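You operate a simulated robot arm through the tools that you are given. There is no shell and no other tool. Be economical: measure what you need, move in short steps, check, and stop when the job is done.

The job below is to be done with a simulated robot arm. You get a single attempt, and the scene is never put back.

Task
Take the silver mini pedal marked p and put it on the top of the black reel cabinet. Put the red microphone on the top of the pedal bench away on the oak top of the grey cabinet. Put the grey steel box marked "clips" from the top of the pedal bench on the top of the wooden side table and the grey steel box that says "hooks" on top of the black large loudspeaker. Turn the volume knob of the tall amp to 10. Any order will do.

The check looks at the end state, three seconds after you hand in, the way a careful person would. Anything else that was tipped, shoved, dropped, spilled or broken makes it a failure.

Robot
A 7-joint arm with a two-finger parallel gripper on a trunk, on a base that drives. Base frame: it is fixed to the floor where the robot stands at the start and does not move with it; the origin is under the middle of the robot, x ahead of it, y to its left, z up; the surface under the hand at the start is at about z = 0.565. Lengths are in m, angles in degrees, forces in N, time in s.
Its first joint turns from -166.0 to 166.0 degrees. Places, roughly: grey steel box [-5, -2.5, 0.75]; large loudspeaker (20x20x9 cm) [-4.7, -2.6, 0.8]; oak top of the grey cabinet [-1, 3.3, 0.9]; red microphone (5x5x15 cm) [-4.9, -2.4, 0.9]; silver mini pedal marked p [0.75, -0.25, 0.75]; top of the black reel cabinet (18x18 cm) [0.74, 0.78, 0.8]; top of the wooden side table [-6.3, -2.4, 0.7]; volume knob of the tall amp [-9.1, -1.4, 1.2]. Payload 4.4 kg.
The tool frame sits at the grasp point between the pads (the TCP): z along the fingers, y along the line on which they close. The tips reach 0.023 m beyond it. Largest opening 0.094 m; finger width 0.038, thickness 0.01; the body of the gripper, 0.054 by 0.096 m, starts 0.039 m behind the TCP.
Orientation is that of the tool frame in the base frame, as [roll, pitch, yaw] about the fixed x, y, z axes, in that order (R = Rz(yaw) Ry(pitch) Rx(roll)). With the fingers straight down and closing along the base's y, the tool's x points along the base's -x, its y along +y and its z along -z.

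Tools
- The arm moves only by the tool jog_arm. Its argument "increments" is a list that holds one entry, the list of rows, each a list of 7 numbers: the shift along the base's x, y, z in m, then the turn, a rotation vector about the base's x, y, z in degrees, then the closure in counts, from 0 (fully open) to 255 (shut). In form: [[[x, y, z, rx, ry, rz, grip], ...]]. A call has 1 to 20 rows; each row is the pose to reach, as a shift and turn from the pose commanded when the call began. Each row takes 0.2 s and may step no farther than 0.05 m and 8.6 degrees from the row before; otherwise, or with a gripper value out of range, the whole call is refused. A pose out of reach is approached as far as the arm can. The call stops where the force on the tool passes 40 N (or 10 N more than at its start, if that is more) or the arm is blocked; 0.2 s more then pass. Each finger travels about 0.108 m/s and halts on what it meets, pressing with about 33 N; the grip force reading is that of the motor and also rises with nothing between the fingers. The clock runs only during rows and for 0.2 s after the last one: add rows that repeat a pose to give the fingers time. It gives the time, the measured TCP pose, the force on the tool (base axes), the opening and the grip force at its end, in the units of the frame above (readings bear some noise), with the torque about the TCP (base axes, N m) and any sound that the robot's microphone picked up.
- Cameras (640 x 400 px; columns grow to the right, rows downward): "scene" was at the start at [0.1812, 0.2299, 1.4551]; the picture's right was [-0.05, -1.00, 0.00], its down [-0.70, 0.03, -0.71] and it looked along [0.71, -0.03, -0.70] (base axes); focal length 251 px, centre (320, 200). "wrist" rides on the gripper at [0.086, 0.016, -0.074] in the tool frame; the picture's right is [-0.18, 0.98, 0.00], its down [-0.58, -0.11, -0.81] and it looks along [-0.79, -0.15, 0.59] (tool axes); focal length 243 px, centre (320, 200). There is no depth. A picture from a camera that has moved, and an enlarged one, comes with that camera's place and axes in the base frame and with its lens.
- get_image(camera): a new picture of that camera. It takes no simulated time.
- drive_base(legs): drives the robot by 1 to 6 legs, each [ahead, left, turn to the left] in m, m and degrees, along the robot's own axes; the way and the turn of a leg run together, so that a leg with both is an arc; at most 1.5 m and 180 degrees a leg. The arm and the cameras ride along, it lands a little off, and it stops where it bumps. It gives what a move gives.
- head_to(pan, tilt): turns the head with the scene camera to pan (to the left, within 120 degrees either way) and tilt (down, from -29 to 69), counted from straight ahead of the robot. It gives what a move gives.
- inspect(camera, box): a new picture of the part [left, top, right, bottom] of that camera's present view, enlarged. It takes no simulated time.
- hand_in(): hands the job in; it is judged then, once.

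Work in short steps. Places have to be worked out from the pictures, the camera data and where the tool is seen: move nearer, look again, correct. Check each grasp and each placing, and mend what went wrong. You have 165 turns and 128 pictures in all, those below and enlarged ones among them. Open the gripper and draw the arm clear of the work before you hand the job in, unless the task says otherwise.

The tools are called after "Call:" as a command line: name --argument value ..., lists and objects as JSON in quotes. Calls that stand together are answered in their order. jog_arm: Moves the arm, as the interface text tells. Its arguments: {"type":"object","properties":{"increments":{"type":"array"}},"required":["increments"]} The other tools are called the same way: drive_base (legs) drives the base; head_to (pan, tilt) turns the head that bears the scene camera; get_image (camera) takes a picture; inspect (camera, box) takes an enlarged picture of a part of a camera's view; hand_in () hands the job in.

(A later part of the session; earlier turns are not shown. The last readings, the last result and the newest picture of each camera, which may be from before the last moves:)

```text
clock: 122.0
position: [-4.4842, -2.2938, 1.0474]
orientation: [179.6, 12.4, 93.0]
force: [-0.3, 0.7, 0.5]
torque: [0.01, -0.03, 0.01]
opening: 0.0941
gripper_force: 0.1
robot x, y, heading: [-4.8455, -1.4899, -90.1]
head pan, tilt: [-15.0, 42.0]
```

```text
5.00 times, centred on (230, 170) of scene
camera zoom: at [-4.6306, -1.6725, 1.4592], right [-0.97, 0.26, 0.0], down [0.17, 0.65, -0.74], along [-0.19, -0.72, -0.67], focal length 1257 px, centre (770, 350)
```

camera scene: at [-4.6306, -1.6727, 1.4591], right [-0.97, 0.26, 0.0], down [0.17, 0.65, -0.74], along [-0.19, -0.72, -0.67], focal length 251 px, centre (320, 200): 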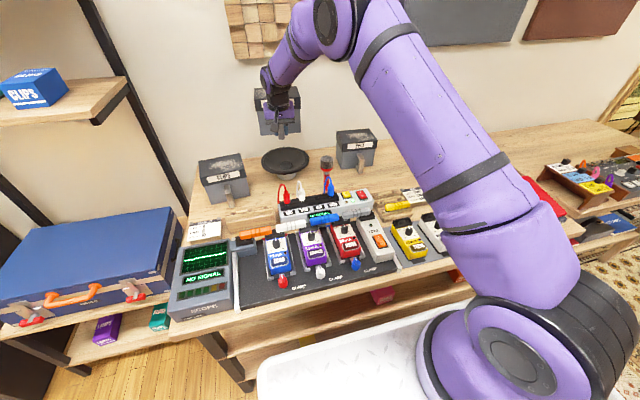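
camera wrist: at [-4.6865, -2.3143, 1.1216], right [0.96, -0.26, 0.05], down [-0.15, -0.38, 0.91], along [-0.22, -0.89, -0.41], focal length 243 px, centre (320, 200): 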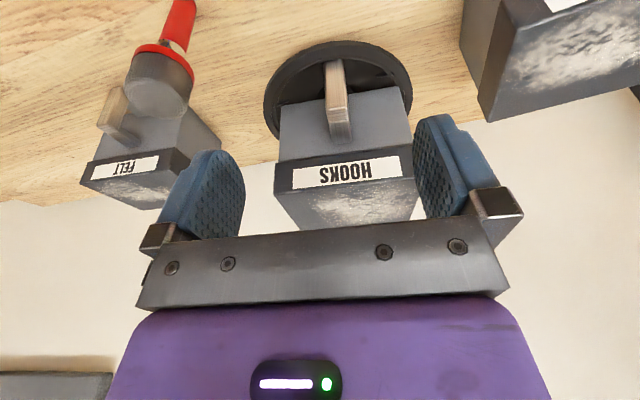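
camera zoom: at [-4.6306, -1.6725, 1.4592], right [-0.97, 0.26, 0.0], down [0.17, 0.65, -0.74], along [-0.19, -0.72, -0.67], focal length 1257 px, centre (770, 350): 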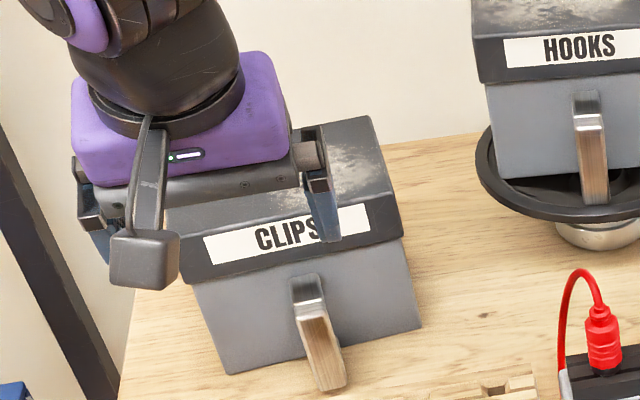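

Clips handle: bar centre ≈(−4.491, −2.434), box turned +6°. I align and go down to above it.

Call:
jog_arm --increments '[[[-0.004, -0.04, -0.02, 0, 0, 1.7, 0], [-0.007, -0.08, -0.04, 0, 0, 3.4, 0], [-0.007, -0.115, -0.07, 0, 0, 3.4, 0], [-0.007, -0.132, -0.1, 0, 0, 3.4, 0], [-0.007, -0.132, -0.13, 0, 0, 3.4, 0], [-0.007, -0.132, -0.13, 0, 0, 3.4, 0]]]'

Call:
get_image --camera "wrist"

Call:
get_image --camera "scene"

```text
clock: 123.4
position: [-4.4917, -2.4261, 0.9188]
orientation: [179.6, 12.4, 96.4]
force: [0.8, 0.2, -0.2]
torque: [0.02, 0.0, -0.01]
opening: 0.0938
gripper_force: 0.1
robot x, y, heading: [-4.8451, -1.4887, -90.1]
head pan, tilt: [-15.0, 42.0]
```

```text
56 pictures are left
camera wrist: at [-4.487, -2.3242, 0.9722], right [1.0, -0.07, 0.05], down [-0.07, -0.41, 0.91], along [-0.04, -0.91, -0.41], focal length 243 px, centre (320, 200)
```

wrist: 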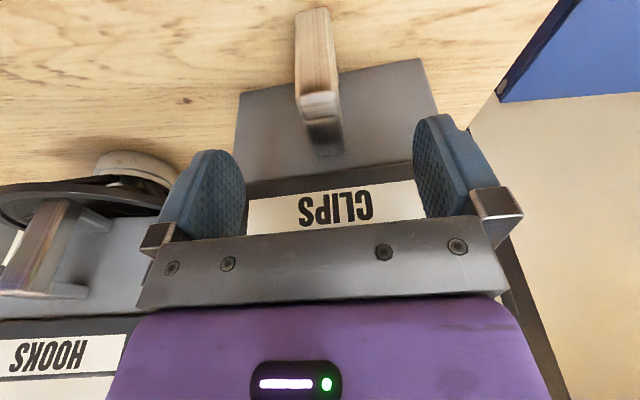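

```text
55 pictures are left
camera scene: at [-4.6307, -1.6725, 1.4592], right [-0.97, 0.26, 0.0], down [0.17, 0.65, -0.74], along [-0.19, -0.72, -0.67], focal length 251 px, centre (320, 200)
```

scene: 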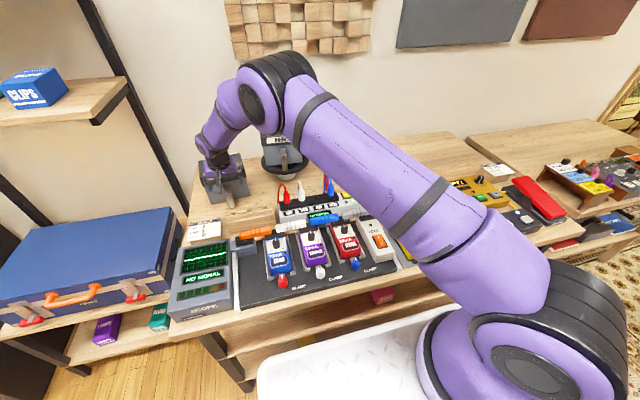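

Same alignment as with the hooks box. I descend and close.

Call:
jog_arm --increments '[[[0, 0, -0.03, 0, 0, 0, 0], [0, -0.003, -0.055, 0, 0, 0, 0], [0, -0.007, -0.073, 0, 0, 0, 0], [0, -0.007, -0.073, 0, 0, 0, 120], [0, -0.007, -0.073, 0, 0, 0, 200], [0, -0.007, -0.073, 0, 0, 0, 255], [0, -0.007, -0.073, 0, 0, 0, 255], [0, -0.007, -0.073, 0, 0, 0, 255]]]'

Call:
jog_arm --increments '[[[0, 0, 0.01, 0, 0, 0, 255], [0, 0, 0.03, 0, 0, 0, 255], [0, 0, 0.06, 0, 0, 0, 255], [0, 0, 0.09, 0, 0, 0, 255], [0, 0, 0.12, 0, 0, 0, 255], [0, 0, 0.15, 0, 0, 0, 255], [0, 0, 0.18, 0, 0, 0, 255], [0, 0, 0.21, 0, 0, 0, 255], [0, 0, 0.21, 0, 0, 0, 255]]]'

Call:
get_image --camera "scene"

```text
clock: 124.0
position: [-4.4873, -2.434, 0.8792]
orientation: [179.0, 13.4, 96.6]
force: [0.5, -1.5, 17.3]
torque: [-0.55, 0.3, 0.06]
opening: 0.0941
gripper_force: 0.0
robot x, y, heading: [-4.844, -1.4886, -89.8]
head pan, tilt: [-15.0, 42.0]
stopped in row 3: the force on the tool passed its limit at 67 N (the readings are from after the stop); the commanded pose is now the measured one
```

```text
clock: 126.0
position: [-4.4889, -2.4333, 1.0856]
orientation: [179.3, 13.2, 96.4]
force: [-0.6, -1.1, -5.0]
torque: [0.39, 0.04, 0.03]
opening: 0.0217
gripper_force: 32.8
robot x, y, heading: [-4.8411, -1.488, -89.7]
head pan, tilt: [-15.0, 42.0]
```

```text
54 pictures are left
camera scene: at [-4.6306, -1.6728, 1.4591], right [-0.97, 0.26, 0.0], down [0.17, 0.65, -0.74], along [-0.19, -0.72, -0.67], focal length 251 px, centre (320, 200)
```

scene: 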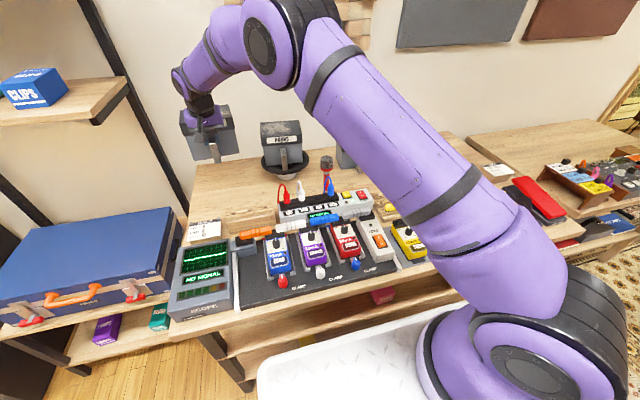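

The descent stopped early (touch), but the lift closed on the bar and the box came up. I check the grip with the wrist camera.

Call:
get_image --camera "wrist"

Call:
inspect --camera "scene" --box '[150, 70, 270, 200]'

```text
53 pictures are left
camera wrist: at [-4.4847, -2.3301, 1.1391], right [1.0, -0.06, 0.05], down [-0.08, -0.39, 0.92], along [-0.04, -0.92, -0.4], focal length 243 px, centre (320, 200)
```

wrist: 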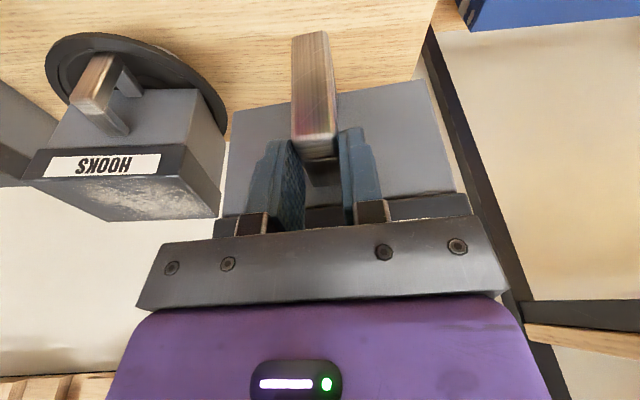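

```text
3.08 times, centred on (210, 135) of scene
camera zoom: at [-4.6306, -1.6728, 1.4591], right [-0.97, 0.26, 0.0], down [0.17, 0.65, -0.74], along [-0.19, -0.72, -0.67], focal length 774 px, centre (658, 400)
```

zoom: 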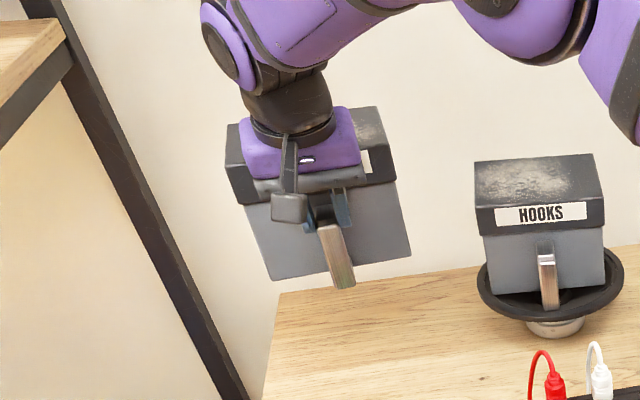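

It is held only by the fingertips at the bar's top. I set the box back down at its place, and regrip deeper with a bit more tilt.

Call:
jog_arm --increments '[[[0, 0, -0.04, 0, 0, 0, 255], [0, 0, -0.08, 0, 0, 0, 255], [0, 0, -0.12, 0, 0, 0, 255], [0, 0, -0.16, 0, 0, 0, 255], [0, 0, -0.185, 0, 0, 0, 255], [0, 0, -0.195, 0, 0, 0, 255], [0, 0, -0.2, 0, 0, 0, 255], [0, 0, -0.204, 0, 0, 0, 255], [0, 0, -0.206, 0, 0, 0, 255]]]'

Call:
jog_arm --increments '[[[0, 0, 0, 0, 0, 0, 200], [0, 0, 0, 0, 0, 0, 100], [0, 0, 0, 0, 0, 0, 0], [0, 0, 0, 0, 0, 0, 0], [0, 0.004, 0.02, -2, 0, 0, 0], [0, 0.008, 0.03, -5, 0, 0, 0], [0, 0.008, 0.03, -5, 0, 0, 0]]]'

Call:
get_image --camera "wrist"

```text
clock: 127.8
position: [-4.4872, -2.4368, 0.8886]
orientation: [179.0, 13.9, 96.5]
force: [0.4, -0.5, 10.5]
torque: [-0.25, 0.5, 0.14]
opening: 0.0219
gripper_force: 33.7
robot x, y, heading: [-4.8449, -1.491, -89.9]
head pan, tilt: [-15.0, 42.0]
stopped in row 9: the force on the tool passed its limit at 45 N (the readings are from after the stop); the commanded pose is now the measured one
```

```text
clock: 129.4
position: [-4.4871, -2.4281, 0.9167]
orientation: [179.7, 18.6, 96.7]
force: [0.1, -0.3, -0.3]
torque: [0.0, 0.02, -0.02]
opening: 0.094
gripper_force: 0.1
robot x, y, heading: [-4.8463, -1.4901, -89.9]
head pan, tilt: [-15.0, 42.0]
```

```text
51 pictures are left
camera wrist: at [-4.4834, -2.3197, 0.9593], right [1.0, -0.06, 0.06], down [-0.08, -0.3, 0.95], along [-0.04, -0.95, -0.31], focal length 243 px, centre (320, 200)
```

wrist: 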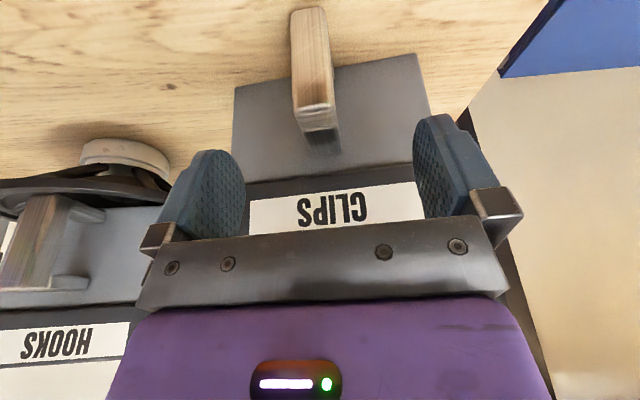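

I descend again to grasp height, checking before closing.

Call:
jog_arm --increments '[[[-0.003, -0.002, -0.025, 0, 0, 0, 0], [-0.003, -0.005, -0.05, 0, 0, 0, 0], [-0.003, -0.008, -0.068, 0, 0, 0, 0], [-0.003, -0.008, -0.068, 0, 0, 0, 0]]]'

Call:
get_image --camera "wrist"

```text
clock: 130.4
position: [-4.49, -2.4358, 0.8479]
orientation: [179.7, 18.6, 96.5]
force: [0.8, -0.1, 0.2]
torque: [0.0, -0.03, 0.03]
opening: 0.0941
gripper_force: 0.1
robot x, y, heading: [-4.846, -1.4876, -90.1]
head pan, tilt: [-15.0, 42.0]
```

```text
50 pictures are left
camera wrist: at [-4.4866, -2.3276, 0.8907], right [1.0, -0.06, 0.06], down [-0.08, -0.3, 0.95], along [-0.04, -0.95, -0.31], focal length 243 px, centre (320, 200)
```

wrist: 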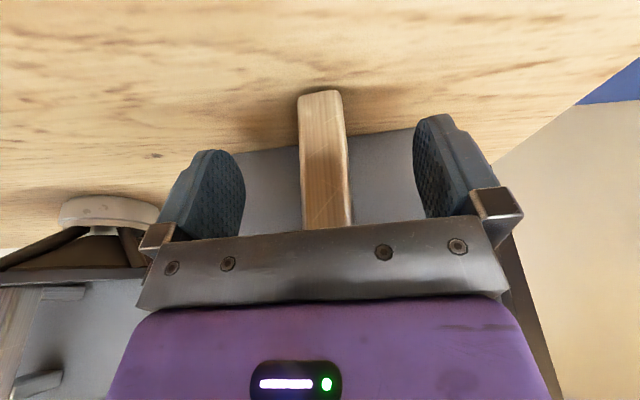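

Deep enough, with no contact this time. I close and lift.

Call:
jog_arm --increments '[[[0, 0, 0, 0, 0, 0, 120], [0, 0, 0, 0, 0, 0, 200], [0, 0, 0, 0, 0, 0, 255], [0, 0, 0, 0, 0, 0, 255], [0, 0, 0, 0, 0, 0, 255], [0, 0, 0.01, 0, 0, 0, 255], [0, 0, 0.03, 0, 0, 0, 255], [0, 0, 0.06, 0, 0, 0, 255], [0, 0, 0.1, 0, 0, 0, 255], [0, 0, 0.14, 0, 0, 0, 255], [0, 0, 0.18, 0, 0, 0, 255], [0, 0, 0.22, 0, 0, 0, 255], [0, 0, 0.22, 0, 0, 0, 255]]]'

Call:
get_image --camera "scene"

```text
clock: 133.2
position: [-4.4919, -2.4356, 1.068]
orientation: [179.7, 18.6, 96.6]
force: [-0.5, -0.3, -4.8]
torque: [0.39, 0.05, 0.01]
opening: 0.0219
gripper_force: 32.7
robot x, y, heading: [-4.8457, -1.4893, -89.8]
head pan, tilt: [-15.0, 42.0]
```

```text
49 pictures are left
camera scene: at [-4.6305, -1.6727, 1.4591], right [-0.97, 0.26, 0.0], down [0.17, 0.65, -0.74], along [-0.19, -0.72, -0.67], focal length 251 px, centre (320, 200)
```

scene: 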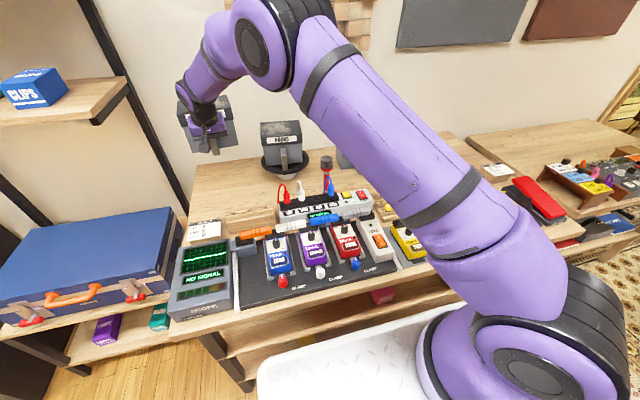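

Firmly held. I pull the box back off the bench and toward the middle, then look right for the side table.

Call:
jog_arm --increments '[[[0, 0.04, 0.01, 0, 0, 0, 255], [0, 0.08, 0.02, 0, 0, 0, 255], [0, 0.12, 0.02, 0, 0, 0, 255], [0, 0.16, 0.02, 0, 0, 0, 255], [0, 0.2, 0.02, 0, 0, 0, 255], [-0.02, 0.24, 0.02, 0, 0, 0, 255], [-0.06, 0.26, 0.02, 0, 0, 0, 255], [-0.1, 0.27, 0.02, 0, 0, 0, 255], [-0.14, 0.28, 0.02, 0, 0, 0, 255], [-0.18, 0.28, 0.02, 0, 0, 0, 255], [-0.22, 0.28, 0.02, 0, 0, 0, 255], [-0.26, 0.28, 0.02, 0, 0, 0, 255], [-0.3, 0.28, 0.02, 0, 0, 0, 255], [-0.34, 0.28, 0.02, 0, 0, 0, 255], [-0.34, 0.28, 0.02, 0, 0, 0, 255]]]'

Call:
drive_base --legs '[[-0.2, 0, 0]]'

Call:
head_to --pan -60 --tilt 25

Call:
get_image --camera "scene"

```text
clock: 136.4
position: [-4.8303, -2.1551, 1.0885]
orientation: [179.7, 18.6, 96.7]
force: [-0.3, -0.7, -4.9]
torque: [0.42, 0.03, -0.01]
opening: 0.0219
gripper_force: 33.1
robot x, y, heading: [-4.8461, -1.4917, -90.0]
head pan, tilt: [-15.0, 42.0]
```

```text
clock: 138.1
position: [-4.8294, -1.9561, 1.0871]
orientation: [179.6, 18.6, 96.8]
force: [-0.4, -0.4, -4.5]
torque: [0.42, 0.05, -0.01]
opening: 0.0218
gripper_force: 33.3
robot x, y, heading: [-4.8457, -1.2895, -90.0]
head pan, tilt: [-15.0, 42.0]
```

```text
clock: 139.2
position: [-4.8285, -1.9555, 1.0893]
orientation: [179.7, 18.6, 96.7]
force: [-0.3, -0.4, -4.6]
torque: [0.44, 0.08, 0.03]
opening: 0.0219
gripper_force: 32.7
robot x, y, heading: [-4.8487, -1.2892, -90.2]
head pan, tilt: [-60.0, 25.0]
```

```text
48 pictures are left
camera scene: at [-4.6887, -1.4376, 1.4854], right [-0.5, 0.87, 0.0], down [0.37, 0.21, -0.91], along [-0.78, -0.45, -0.42], focal length 251 px, centre (320, 200)
```

scene: 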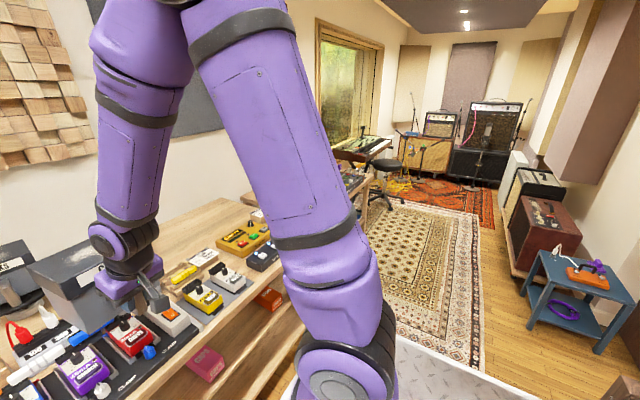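

The arm hides the table. I strafe right 0.8 m and look again.

Call:
drive_base --legs '[[0, -0.8, 0]]'

Call:
head_to --pan -30 --tilt 35

Call:
get_image --camera "scene"

```text
clock: 143.5
position: [-5.6297, -1.9571, 1.0883]
orientation: [179.8, 18.6, 96.7]
force: [0.5, 0.0, -5.2]
torque: [0.43, 0.04, 0.03]
opening: 0.0217
gripper_force: 33.4
robot x, y, heading: [-5.647, -1.2898, -89.8]
head pan, tilt: [-60.0, 25.0]
```

```text
clock: 144.4
position: [-5.6305, -1.9568, 1.088]
orientation: [179.7, 18.6, 96.8]
force: [0.4, -0.2, -5.4]
torque: [0.43, 0.06, 0.01]
opening: 0.0218
gripper_force: 33.2
robot x, y, heading: [-5.6469, -1.2878, -89.9]
head pan, tilt: [-30.0, 35.0]
```

```text
47 pictures are left
camera scene: at [-5.4547, -1.4683, 1.4697], right [-0.87, 0.5, 0.0], down [0.29, 0.5, -0.82], along [-0.41, -0.71, -0.57], focal length 251 px, centre (320, 200)
```

scene: 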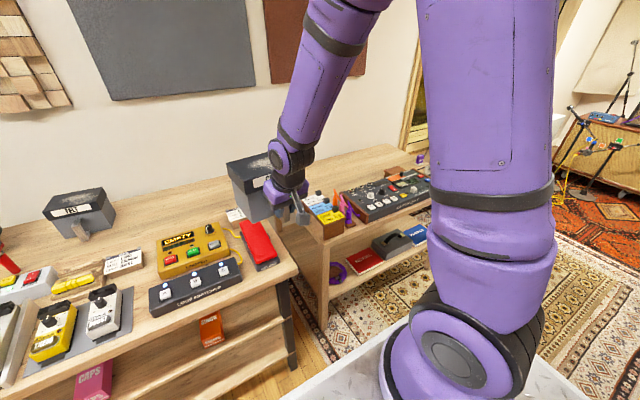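

The second wooden table with a mixer near (−6.3, −2.4) is the side table. I strafe a bit further for a full view of its top.

Call:
drive_base --legs '[[0, -0.5, 0]]'

Call:
head_to --pan 5 --tilt 38

Call:
get_image --camera "scene"

```text
clock: 147.4
position: [-6.1289, -1.9598, 1.0887]
orientation: [179.7, 18.6, 97.1]
force: [0.0, 0.0, -4.3]
torque: [0.42, 0.04, -0.01]
opening: 0.022
gripper_force: 33.5
robot x, y, heading: [-6.149, -1.292, -89.7]
head pan, tilt: [-30.0, 35.0]
```

```text
clock: 148.4
position: [-6.129, -1.9595, 1.0871]
orientation: [179.7, 18.7, 97.1]
force: [-0.7, 0.9, -5.0]
torque: [0.42, 0.06, -0.02]
opening: 0.0219
gripper_force: 32.8
robot x, y, heading: [-6.1481, -1.2936, -89.5]
head pan, tilt: [5.0, 38.0]
```

```text
46 pictures are left
camera scene: at [-5.9047, -1.4791, 1.4651], right [-1.0, -0.09, 0.0], down [-0.06, 0.61, -0.79], along [0.07, -0.78, -0.62], focal length 251 px, centre (320, 200)
```

scene: 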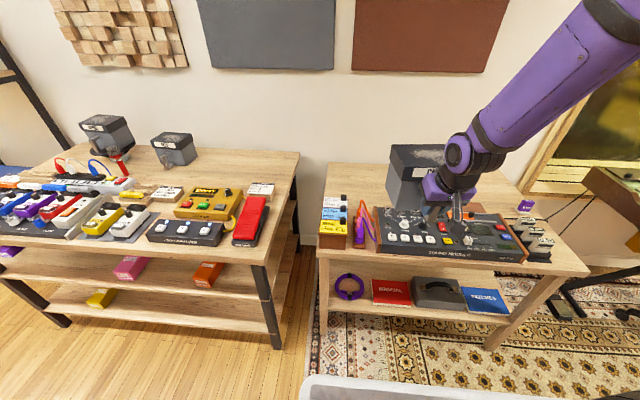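

The back half of the side table (x −5.84…−6.82, y −2.11…−2.77, z≈0.72) is free. I drive 0.2 ahead and bring the box over (−6.25, −2.58).

Call:
drive_base --legs '[[0.2, 0, 0]]'

Call:
jog_arm --increments '[[[-0.03, -0.03, 0, 0, 0, 0, 255], [-0.06, -0.06, 0, 0, 0, 0, 255], [-0.09, -0.09, 0, 0, 0, 0, 255], [-0.12, -0.12, 0, 0, 0, 0, 255], [-0.13, -0.16, 0, 0, 0, 0, 255], [-0.13, -0.2, 0, 0, 0, 0, 255], [-0.13, -0.24, 0, 0, 0, 0, 255], [-0.13, -0.28, 0, 0, 0, 0, 255], [-0.13, -0.32, 0, 0, 0, 0, 255], [-0.13, -0.32, -0.04, 0, 0, 0, 255], [-0.13, -0.32, -0.08, 0, 0, 0, 255], [-0.13, -0.32, -0.12, 0, 0, 0, 255], [-0.13, -0.32, -0.16, 0, 0, 0, 255], [-0.13, -0.32, -0.16, 0, 0, 0, 255]]]'

Call:
get_image --camera "scene"

Call:
get_image --camera "wrist"

```text
clock: 150.0
position: [-6.1275, -2.1593, 1.0878]
orientation: [179.6, 18.6, 97.1]
force: [-0.1, -0.5, -4.6]
torque: [0.39, 0.03, -0.02]
opening: 0.0218
gripper_force: 33.3
robot x, y, heading: [-6.1442, -1.494, -89.7]
head pan, tilt: [5.0, 38.0]
```

```text
clock: 153.0
position: [-6.2586, -2.4796, 0.9277]
orientation: [179.5, 18.6, 97.0]
force: [-1.1, 0.5, -4.6]
torque: [0.39, 0.05, -0.02]
opening: 0.0221
gripper_force: 32.7
robot x, y, heading: [-6.1454, -1.497, -89.6]
head pan, tilt: [5.0, 38.0]
```

```text
45 pictures are left
camera scene: at [-5.9034, -1.6796, 1.4651], right [-1.0, -0.09, 0.0], down [-0.06, 0.61, -0.79], along [0.07, -0.78, -0.62], focal length 251 px, centre (320, 200)
```

scene: 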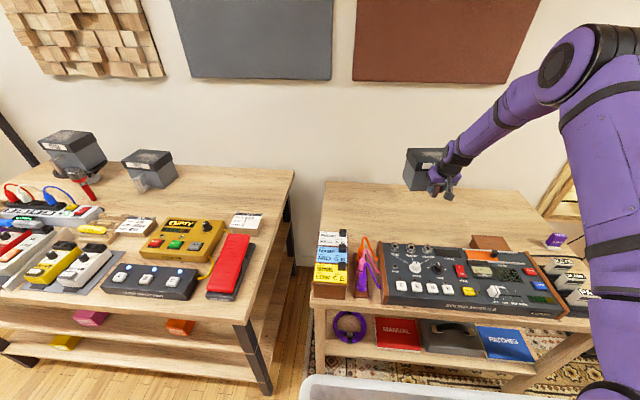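

```text
44 pictures are left
camera wrist: at [-6.2561, -2.3712, 0.9706], right [1.0, -0.05, 0.06], down [-0.08, -0.31, 0.95], along [-0.03, -0.95, -0.31], focal length 243 px, centre (320, 200)
```

wrist: 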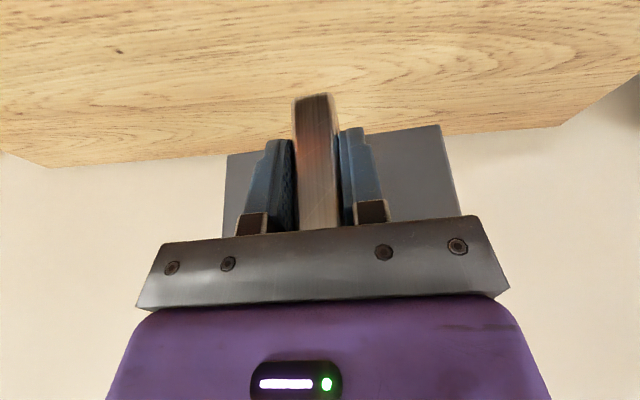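

Clear. I descend to near the table and then slowly to contact.

Call:
jog_arm --increments '[[[0, 0, -0.04, 0, 0, 0, 255], [0, 0, -0.08, 0, 0, 0, 255], [0, 0, -0.11, 0, 0, 0, 255], [0, 0, -0.12, 0, 0, 0, 255], [0, 0, -0.13, 0, 0, 0, 255], [0, 0, -0.138, 0, 0, 0, 255], [0, 0, -0.146, 0, 0, 0, 255], [0, 0, -0.154, 0, 0, 0, 255], [0, 0, -0.162, 0, 0, 0, 255], [0, 0, -0.17, 0, 0, 0, 255], [0, 0, -0.178, 0, 0, 0, 255]]]'

Call:
inspect --camera "scene" --box '[360, 150, 520, 260]'

```text
clock: 154.8
position: [-6.2581, -2.4828, 0.7812]
orientation: [179.8, 19.1, 97.1]
force: [-0.8, -1.9, 9.5]
torque: [-0.33, 0.88, 0.02]
opening: 0.0219
gripper_force: 32.8
robot x, y, heading: [-6.1492, -1.4937, -89.4]
head pan, tilt: [5.0, 38.0]
stopped in row 9: the force on the tool passed its limit at 58 N (the readings are from after the stop); the commanded pose is now the measured one
```

```text
3.64 times, centred on (440, 205) of scene
camera zoom: at [-5.9033, -1.6789, 1.4652], right [-1.0, -0.09, 0.0], down [-0.06, 0.61, -0.79], along [0.07, -0.78, -0.62], focal length 914 px, centre (-116, 182)
```

zoom: 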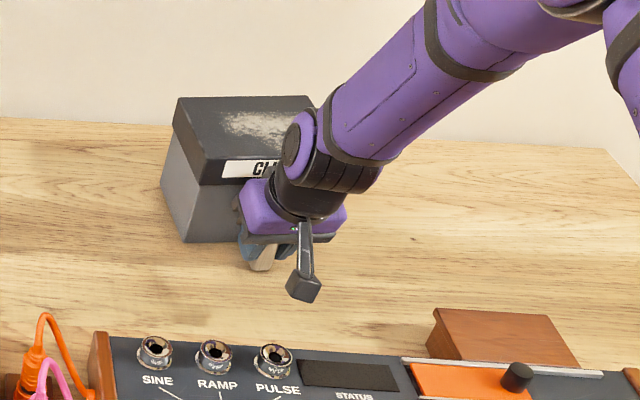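

The box stands on the table. I open and withdraw back and up.

Call:
jog_arm --increments '[[[0, 0, 0, 0, 0, 0, 200], [0, 0, 0, 0, 0, 0, 100], [0, 0, 0, 0, 0, 0, 0], [0, 0, 0, 0, 0, 0, 0], [0, 0.003, 0.03, 0, 0, 0, 0], [0, 0.006, 0.06, 0, 0, 0, 0], [0, 0.02, 0.1, 0, 0, 0, 0], [0, 0.05, 0.13, 0, 0, 0, 0], [0, 0.08, 0.16, 0, 0, 0, 0], [0, 0.12, 0.19, 0, 0, 0, 0], [0, 0.16, 0.22, 0, 0, 0, 0], [0, 0.2, 0.25, 0, 0, 0, 0], [0, 0.24, 0.28, 0, 0, 0, 0], [0, 0.28, 0.31, 0, 0, 0, 0], [0, 0.32, 0.34, 0, 0, 0, 0], [0, 0.32, 0.34, 0, 0, 0, 0]]]'

Call:
get_image --camera "scene"

```text
clock: 158.2
position: [-6.2575, -2.1623, 1.1198]
orientation: [179.8, 19.0, 96.9]
force: [-0.3, -1.1, 0.6]
torque: [-0.01, 0.01, -0.05]
opening: 0.094
gripper_force: 0.1
robot x, y, heading: [-6.1474, -1.4941, -89.7]
head pan, tilt: [5.0, 38.0]
```

```text
42 pictures are left
camera scene: at [-5.9034, -1.6795, 1.4651], right [-1.0, -0.09, 0.0], down [-0.06, 0.61, -0.79], along [0.07, -0.78, -0.62], focal length 251 px, centre (320, 200)
```

scene: 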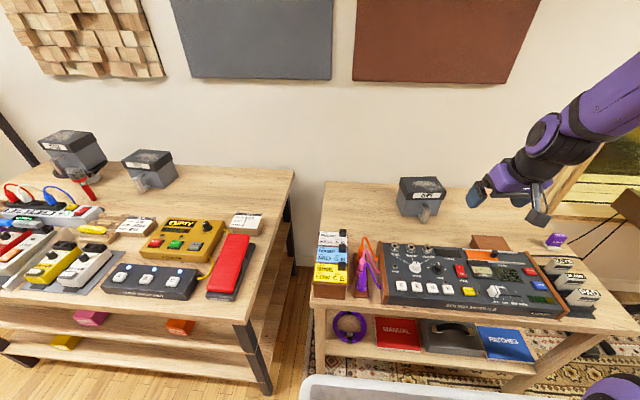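

The clips box stands on the side table. Now the amp: back off, turn right to face −x, and look at the amp and the way.

Call:
drive_base --legs '[[-0.3, 0, 0], [0, 0, -90]]'

Call:
head_to --pan 0 --tilt 15

Call:
get_image --camera "scene"

```text
clock: 161.8
position: [-6.4985, -1.8509, 1.1188]
orientation: [179.7, 19.2, 79.2]
force: [0.8, -1.0, -0.4]
torque: [0.01, 0.04, 0.0]
opening: 0.0939
gripper_force: 0.1
robot x, y, heading: [-6.1915, -1.2499, -107.6]
head pan, tilt: [5.0, 38.0]
stopped in leg 2: the robot was blocked; the commanded pose is now the measured one
```

```text
clock: 162.6
position: [-6.4969, -1.8519, 1.1189]
orientation: [179.7, 19.1, 79.2]
force: [-0.6, -0.7, 0.7]
torque: [0.0, 0.0, -0.01]
opening: 0.0939
gripper_force: 0.1
robot x, y, heading: [-6.1866, -1.2475, -107.5]
head pan, tilt: [0.0, 15.0]
```

```text
41 pictures are left
camera scene: at [-6.022, -1.5057, 1.5016], right [-0.95, 0.3, 0.0], down [0.08, 0.25, -0.97], along [-0.29, -0.92, -0.26], focal length 251 px, centre (320, 200)
```

scene: 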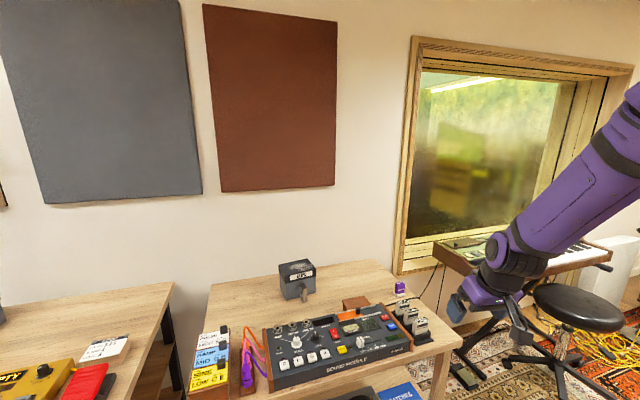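

The base bumped something behind. I look back to the right.

Call:
head_to --pan -110 --tilt 45

Call:
get_image --camera "scene"

```text
clock: 164.5
position: [-6.497, -1.8512, 1.1186]
orientation: [179.8, 19.1, 79.2]
force: [-0.1, -0.3, -0.1]
torque: [-0.01, 0.01, 0.05]
opening: 0.094
gripper_force: 0.0
robot x, y, heading: [-6.1858, -1.2478, -107.8]
head pan, tilt: [-110.0, 45.0]
```

```text
40 pictures are left
camera scene: at [-6.0581, -1.367, 1.4549], right [0.61, 0.79, 0.0], down [0.56, -0.43, -0.71], along [-0.56, 0.43, -0.71], focal length 251 px, centre (320, 200)
```

scene: 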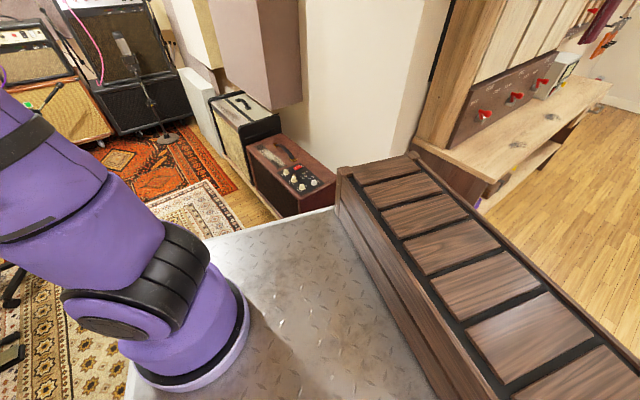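

The rear corner likely touched the blue table, now hidden behind my crate. I go ahead 0.2 m along the present heading, finish the turn there, then look back at it.

Call:
drive_base --legs '[[0.2, 0, 0], [0, 0, -35]]'

Call:
get_image --camera "scene"

```text
clock: 167.8
position: [-6.8491, -1.7534, 1.119]
orientation: [179.8, 19.1, 44.1]
force: [-0.4, 0.1, 0.5]
torque: [0.0, 0.01, -0.04]
opening: 0.0942
gripper_force: 0.1
robot x, y, heading: [-6.2524, -1.439, -142.5]
head pan, tilt: [-110.0, 45.0]
```

```text
39 pictures are left
camera scene: at [-6.2089, -1.609, 1.4549], right [0.95, 0.3, 0.0], down [0.21, -0.68, -0.71], along [-0.21, 0.68, -0.71], focal length 251 px, centre (320, 200)
```

scene: 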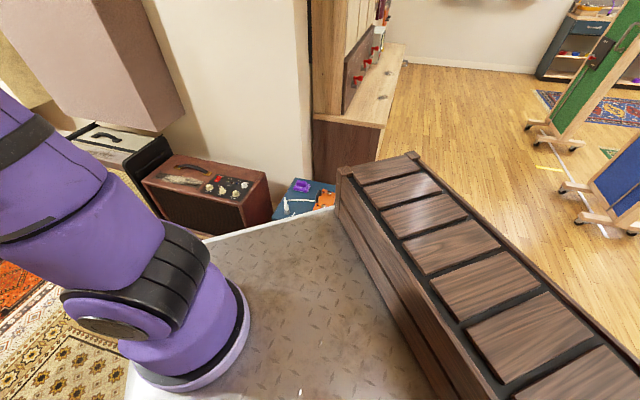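

The blue table still stands with its things on it. I finish the turn and look ahead to the amp.

Call:
drive_base --legs '[[0, 0, -38]]'

Call:
head_to --pan 0 --tilt 15

Call:
get_image --camera "scene"

```text
clock: 169.9
position: [-6.9149, -1.319, 1.1186]
orientation: [179.8, 19.2, 6.6]
force: [0.9, 0.0, -0.6]
torque: [0.03, -0.01, 0.01]
opening: 0.0939
gripper_force: 0.0
robot x, y, heading: [-6.2466, -1.4372, 179.7]
head pan, tilt: [-110.0, 45.0]
```

```text
clock: 171.8
position: [-6.9135, -1.3186, 1.1189]
orientation: [179.7, 19.1, 6.5]
force: [-0.5, 0.4, 0.3]
torque: [-0.01, -0.02, 0.0]
opening: 0.0939
gripper_force: 0.1
robot x, y, heading: [-6.2504, -1.4405, 179.9]
head pan, tilt: [0.0, 15.0]
```

```text
38 pictures are left
camera scene: at [-6.4426, -1.6726, 1.5017], right [0.01, 1.0, 0.0], down [0.26, 0.0, -0.97], along [-0.97, 0.01, -0.26], focal length 251 px, centre (320, 200)
```

scene: 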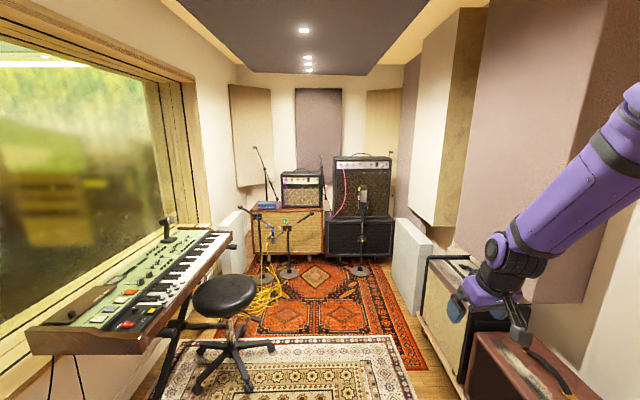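

The tall amp is ahead; the corridor is free. I drive forward 1.6 m and look at the amp's panel.

Call:
drive_base --legs '[[0.9, 0, 0], [0.7, 0, 0]]'

Call:
head_to --pan -15 --tilt 18

Call:
get_image --camera "scene"

```text
clock: 180.0
position: [-8.5095, -1.3173, 1.1188]
orientation: [179.7, 19.1, 6.6]
force: [-0.3, 0.2, 0.0]
torque: [0.0, 0.01, -0.01]
opening: 0.0939
gripper_force: 0.1
robot x, y, heading: [-7.8365, -1.4347, 179.7]
head pan, tilt: [0.0, 15.0]
```

```text
clock: 180.7
position: [-8.5098, -1.3163, 1.1179]
orientation: [179.7, 19.1, 6.7]
force: [0.5, -0.4, 0.1]
torque: [-0.01, 0.0, -0.03]
opening: 0.0939
gripper_force: 0.0
robot x, y, heading: [-7.8389, -1.436, 180.0]
head pan, tilt: [-15.0, 18.0]
```

```text
37 pictures are left
camera scene: at [-8.0326, -1.6434, 1.4968], right [0.26, 0.97, 0.0], down [0.3, -0.08, -0.95], along [-0.92, 0.25, -0.31], focal length 251 px, centre (320, 200)
```

scene: 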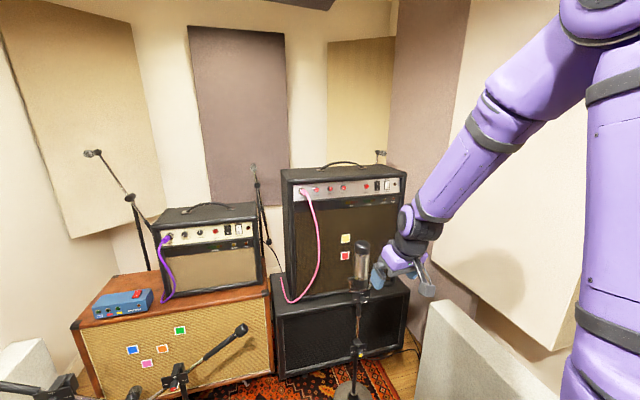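

Call:
inspect --camera "scene" --box '[280, 150, 420, 240]'

```text
4.44 times, centred on (350, 195) of scene
camera zoom: at [-8.0326, -1.6434, 1.4968], right [0.26, 0.97, 0.0], down [0.3, -0.08, -0.95], along [-0.92, 0.25, -0.31], focal length 1117 px, centre (187, 222)
```

zoom: 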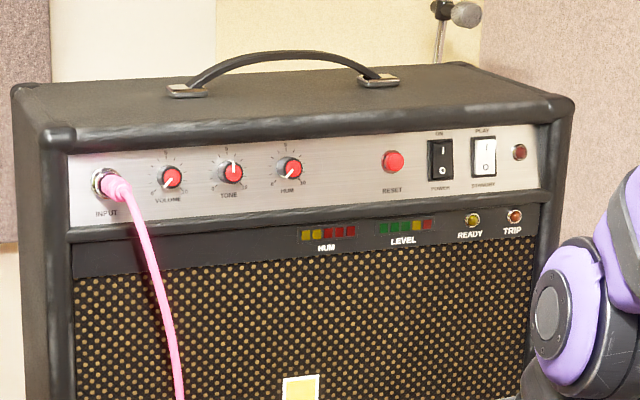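

Call:
inspect --camera "scene" --box '[296, 178, 354, 200]'

```text
11.03 times, centred on (325, 189) of scene
camera zoom: at [-8.0326, -1.6434, 1.4968], right [0.26, 0.97, 0.0], down [0.3, -0.08, -0.95], along [-0.92, 0.25, -0.31], focal length 2774 px, centre (265, 321)
```

zoom: 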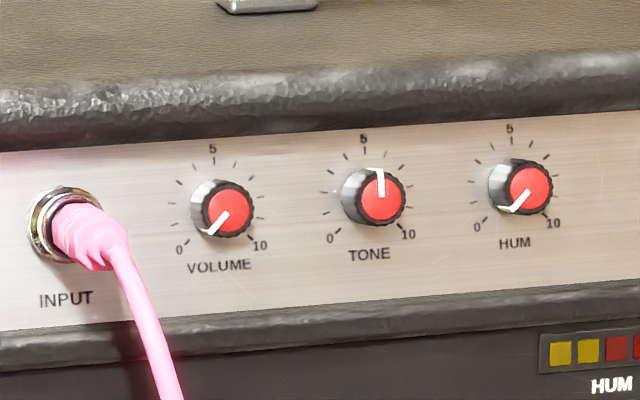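

The volume knob stands at 0 (lower left), 10 is at lower right, so it needs about 270° clockwise; the knob is near (−9.06, −1.38, 1.20). I turn the hand to point at the panel, well short of it.

Call:
jog_arm --increments '[[[-0.02, -0.007, 0.01, -0.46, 7.88, -0.64, 0], [-0.045, -0.014, 0.02, -0.92, 15.76, -1.29, 0], [-0.07, -0.021, 0.03, -1.38, 23.63, -1.93, 0], [-0.095, -0.028, 0.04, -1.84, 31.5, -2.58, 0], [-0.12, -0.035, 0.05, -2.3, 39.4, -3.22, 0], [-0.14, -0.042, 0.06, -2.77, 47.27, -3.87, 0], [-0.165, -0.049, 0.07, -3.23, 55.1, -4.5, 0], [-0.19, -0.056, 0.08, -3.69, 63.0, -5.15, 0], [-0.21, -0.063, 0.082, -4.15, 70.9, -5.8, 0], [-0.21, -0.063, 0.082, -4.15, 70.9, -5.8, 0]]]'

Call:
get_image --camera "scene"

```text
clock: 182.9
position: [-8.7195, -1.3795, 1.2005]
orientation: [-7.2, 89.8, 173.3]
force: [0.1, 0.4, -0.1]
torque: [0.02, -0.01, 0.02]
opening: 0.0939
gripper_force: 0.0
robot x, y, heading: [-7.8404, -1.432, 179.6]
head pan, tilt: [-15.0, 18.0]
```

```text
34 pictures are left
camera scene: at [-8.0324, -1.6434, 1.4968], right [0.26, 0.96, 0.0], down [0.3, -0.08, -0.95], along [-0.92, 0.25, -0.31], focal length 251 px, centre (320, 200)
```

scene: 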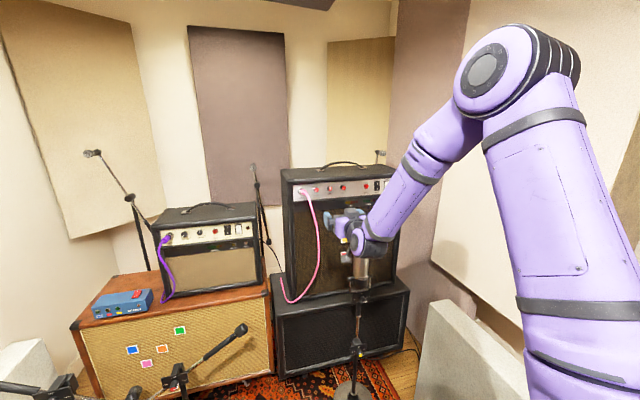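

Now I roll the hand counter-clockwise (as seen from the robot) to have room for clockwise strokes: first 136°.

Call:
jog_arm --increments '[[[0, 0, 0, 8.5, 0, 0, 0], [0, 0, 0, 17, 0, 0, 0], [0, 0, 0, 25.5, 0, 0, 0], [0, 0, 0, 34, 0, 0, 0], [0, 0, 0, 42.5, 0, 0, 0], [0, 0, 0, 51, 0, 0, 0], [0, 0, 0, 59.5, 0, 0, 0], [0, 0, 0, 68, 0, 0, 0], [0, 0, 0, 76.5, 0, 0, 0], [0, 0, 0, 85, 0, 0, 0], [0, 0, 0, 93.5, 0, 0, 0], [0, 0, 0, 102, 0, 0, 0], [0, 0, 0, 110.5, 0, 0, 0], [0, 0, 0, 119, 0, 0, 0], [0, 0, 0, 127.5, 0, 0, 0], [0, 0, 0, 135, 0, 0, 0], [0, 0, 0, 135, 0, 0, 0]]]'

Call:
get_image --camera "wrist"

```text
clock: 186.5
position: [-8.7193, -1.3796, 1.2012]
orientation: [-90.4, -45.0, 90.1]
force: [-0.4, 0.4, -0.1]
torque: [0.01, -0.02, 0.01]
opening: 0.0941
gripper_force: 0.0
robot x, y, heading: [-7.8403, -1.4333, 179.6]
head pan, tilt: [-15.0, 18.0]
```

```text
33 pictures are left
camera wrist: at [-8.6447, -1.306, 1.251], right [0.01, 0.57, -0.82], down [0.81, -0.49, -0.33], along [-0.59, -0.66, -0.46], focal length 243 px, centre (320, 200)
```

wrist: 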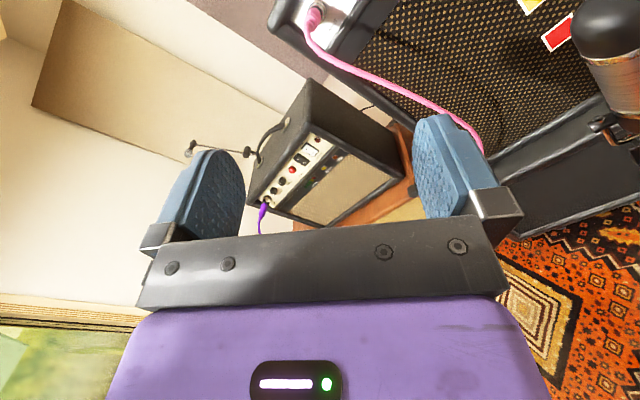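

That works; camera is now at upper right. I roll 90° further.

Call:
jog_arm --increments '[[[0, 0, 0, 8.5, 0, 0, 0], [0, 0, 0, 17, 0, 0, 0], [0, 0, 0, 25.5, 0, 0, 0], [0, 0, 0, 34, 0, 0, 0], [0, 0, 0, 42.5, 0, 0, 0], [0, 0, 0, 51, 0, 0, 0], [0, 0, 0, 59.5, 0, 0, 0], [0, 0, 0, 68, 0, 0, 0], [0, 0, 0, 76.5, 0, 0, 0], [0, 0, 0, 83, 0, 0, 0], [0, 0, 0, 90, 0, 0, 0], [0, 0, 0, 90, 0, 0, 0]]]'

Call:
get_image --camera "wrist"

```text
clock: 189.1
position: [-8.7201, -1.3802, 1.2019]
orientation: [89.7, -44.9, -90.1]
force: [0.0, 0.3, -1.1]
torque: [0.02, -0.02, 0.01]
opening: 0.094
gripper_force: 0.1
robot x, y, heading: [-7.8409, -1.4308, 179.9]
head pan, tilt: [-15.0, 18.0]
```

```text
32 pictures are left
camera wrist: at [-8.6449, -1.4289, 1.2731], right [0.01, 0.82, 0.57], down [0.81, 0.33, -0.49], along [-0.59, 0.46, -0.66], focal length 243 px, centre (320, 200)
```

wrist: 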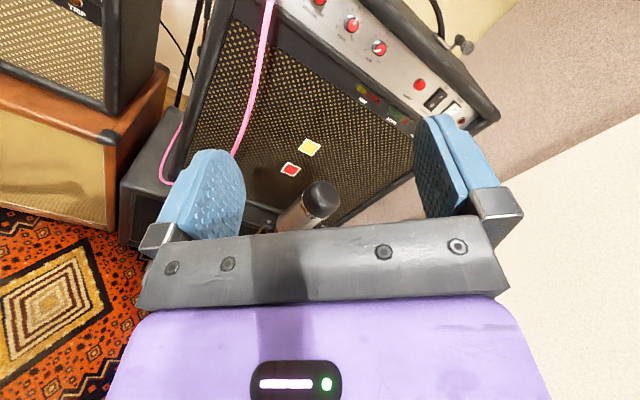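

The wrist reaches that too. I close partway (to ≈5 cm), advance toward the knob to x≈−8.95 and look.

Call:
jog_arm --increments '[[[-0.04, 0.003, -0.004, 0, 0, 0, 100], [-0.08, 0.006, -0.008, 0, 0, 0, 115], [-0.12, 0.009, -0.012, 0, 0, 0, 115], [-0.16, 0.012, -0.016, 0, 0, 0, 115], [-0.2, 0.012, -0.018, 0, 0, 0, 115], [-0.23, 0.012, -0.018, 0, 0, 0, 115], [-0.23, 0.012, -0.018, 0, 0, 0, 115]]]'

Call:
get_image --camera "wrist"

Call:
inspect --camera "scene" --box '[280, 160, 380, 230]'

```text
clock: 190.7
position: [-8.9505, -1.3662, 1.1828]
orientation: [89.8, -45.0, -90.1]
force: [0.6, 0.1, -0.1]
torque: [0.0, -0.02, -0.02]
opening: 0.0515
gripper_force: 0.1
robot x, y, heading: [-7.842, -1.4365, 179.8]
head pan, tilt: [-15.0, 18.0]
```

```text
31 pictures are left
camera wrist: at [-8.8753, -1.4164, 1.2546], right [0.01, 0.82, 0.57], down [0.81, 0.33, -0.49], along [-0.59, 0.46, -0.66], focal length 243 px, centre (320, 200)
```

wrist: 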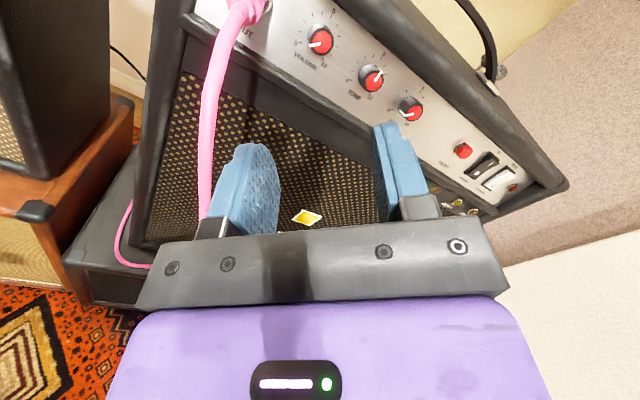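

```text
5.71 times, centred on (330, 195) of scene
camera zoom: at [-8.0325, -1.6434, 1.4968], right [0.26, 0.96, 0.0], down [0.3, -0.08, -0.95], along [-0.92, 0.25, -0.31], focal length 1437 px, centre (263, 229)
```

zoom: 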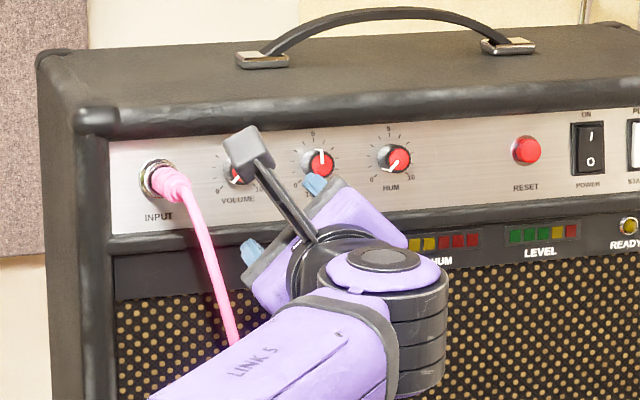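

Triangulated knob face at about (−9.155, −1.357, 1.171). I centre on it and advance to x≈−9.09 for a check.

Call:
jog_arm --increments '[[[-0.04, 0.004, -0.006, 0, 0, 0, 115], [-0.08, 0.009, -0.012, 0, 0, 0, 115], [-0.12, 0.009, -0.012, 0, 0, 0, 115], [-0.14, 0.009, -0.012, 0, 0, 0, 115], [-0.14, 0.009, -0.012, 0, 0, 0, 115]]]'

Call:
get_image --camera "wrist"

```text
clock: 191.9
position: [-9.0906, -1.3584, 1.1716]
orientation: [89.8, -45.0, -90.1]
force: [0.0, -0.1, 0.4]
torque: [0.01, -0.01, 0.01]
opening: 0.0517
gripper_force: 0.1
robot x, y, heading: [-7.8424, -1.4288, 179.6]
head pan, tilt: [-15.0, 18.0]
```

```text
29 pictures are left
camera wrist: at [-9.015, -1.4069, 1.2429], right [0.01, 0.82, 0.57], down [0.81, 0.33, -0.49], along [-0.59, 0.46, -0.66], focal length 243 px, centre (320, 200)
```

wrist: 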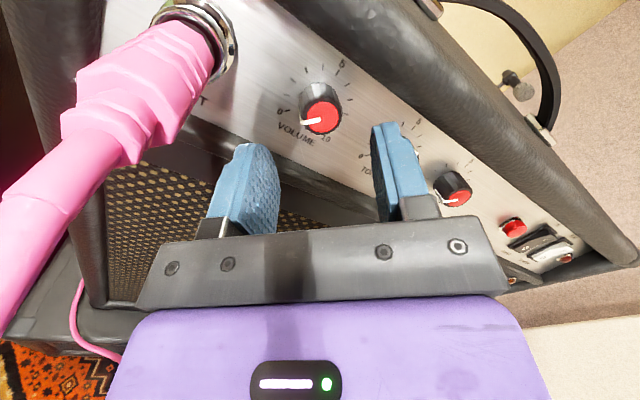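

The knob's face lies 4.7 cm ahead of the TCP and is centred within 2 mm. The plug on the left limits horizontal finger positions, so I use 90° strokes with the fingers near vertical: retreat, roll clockwise 90° to the stroke's start, come back, check.

Call:
jog_arm --increments '[[[0.04, -0.002, 0.002, 0, 0, 0, 115], [0.04, -0.002, 0.002, -8.5, 0, 0, 115], [0.04, -0.002, 0.002, -17, 0, 0, 115], [0.04, -0.002, 0.002, -25.5, 0, 0, 115], [0.04, -0.002, 0.002, -34, 0, 0, 115], [0.04, -0.002, 0.002, -42.5, 0, 0, 115], [0.04, -0.002, 0.002, -51, 0, 0, 115], [0.04, -0.002, 0.002, -59.5, 0, 0, 115], [0.04, -0.002, 0.002, -68, 0, 0, 115], [0.04, -0.002, 0.002, -76.5, 0, 0, 115], [0.04, -0.002, 0.002, -85, 0, 0, 115], [0.04, -0.002, 0.002, -90, 0, 0, 115], [0, -0.002, 0.002, -90, 0, 0, 115], [0, -0.002, 0.002, -90, 0, 0, 115]]]'

Call:
get_image --camera "wrist"

```text
clock: 194.9
position: [-9.0901, -1.3607, 1.1729]
orientation: [-90.4, -44.9, 90.1]
force: [0.1, 1.0, 0.2]
torque: [-0.01, 0.0, 0.05]
opening: 0.0516
gripper_force: 0.1
robot x, y, heading: [-7.8395, -1.4305, 179.7]
head pan, tilt: [-15.0, 18.0]
```

```text
28 pictures are left
camera wrist: at [-9.0152, -1.2873, 1.2234], right [0.01, 0.56, -0.83], down [0.81, -0.49, -0.33], along [-0.59, -0.66, -0.46], focal length 243 px, centre (320, 200)
```

wrist: 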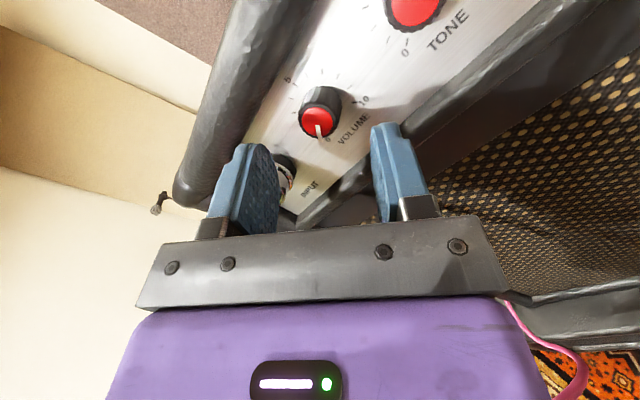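

Centred within 2 mm. I advance 4 cm and close on the knob.

Call:
jog_arm --increments '[[[-0.02, 0, 0, 0, 0, 0, 115], [-0.032, 0, 0, 0, 0, 0, 115], [-0.04, 0, 0, 0, 0, 0, 115], [-0.04, 0, 0, 0, 0, 0, 170], [-0.04, 0, 0, 0, 0, 0, 220], [-0.04, 0, 0, 0, 0, 0, 255], [-0.04, 0, 0, 0, 0, 0, 255]]]'

Call:
get_image --camera "wrist"

```text
clock: 195.4
position: [-9.1083, -1.3588, 1.1723]
orientation: [-90.5, -45.0, 90.1]
force: [66.4, -0.2, 0.1]
torque: [0.06, 2.15, 0.69]
opening: 0.0515
gripper_force: 0.0
robot x, y, heading: [-7.8404, -1.4291, 179.9]
head pan, tilt: [-15.0, 18.0]
stopped in row 2: the force on the tool passed its limit at 94 N (the readings are from after the stop); the commanded pose is now the measured one
```

```text
27 pictures are left
camera wrist: at [-9.0327, -1.2857, 1.2226], right [0.01, 0.56, -0.83], down [0.81, -0.49, -0.33], along [-0.59, -0.66, -0.46], focal length 243 px, centre (320, 200)
```

wrist: 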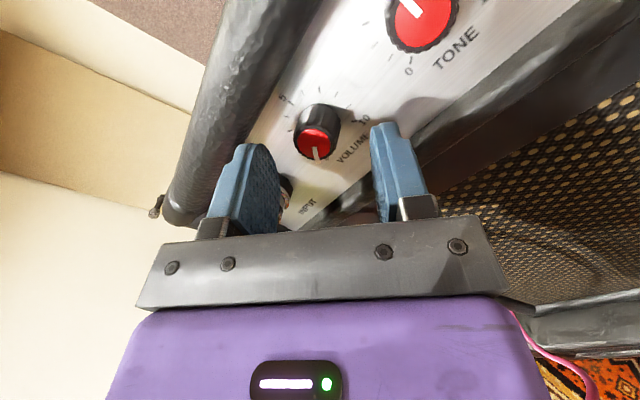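

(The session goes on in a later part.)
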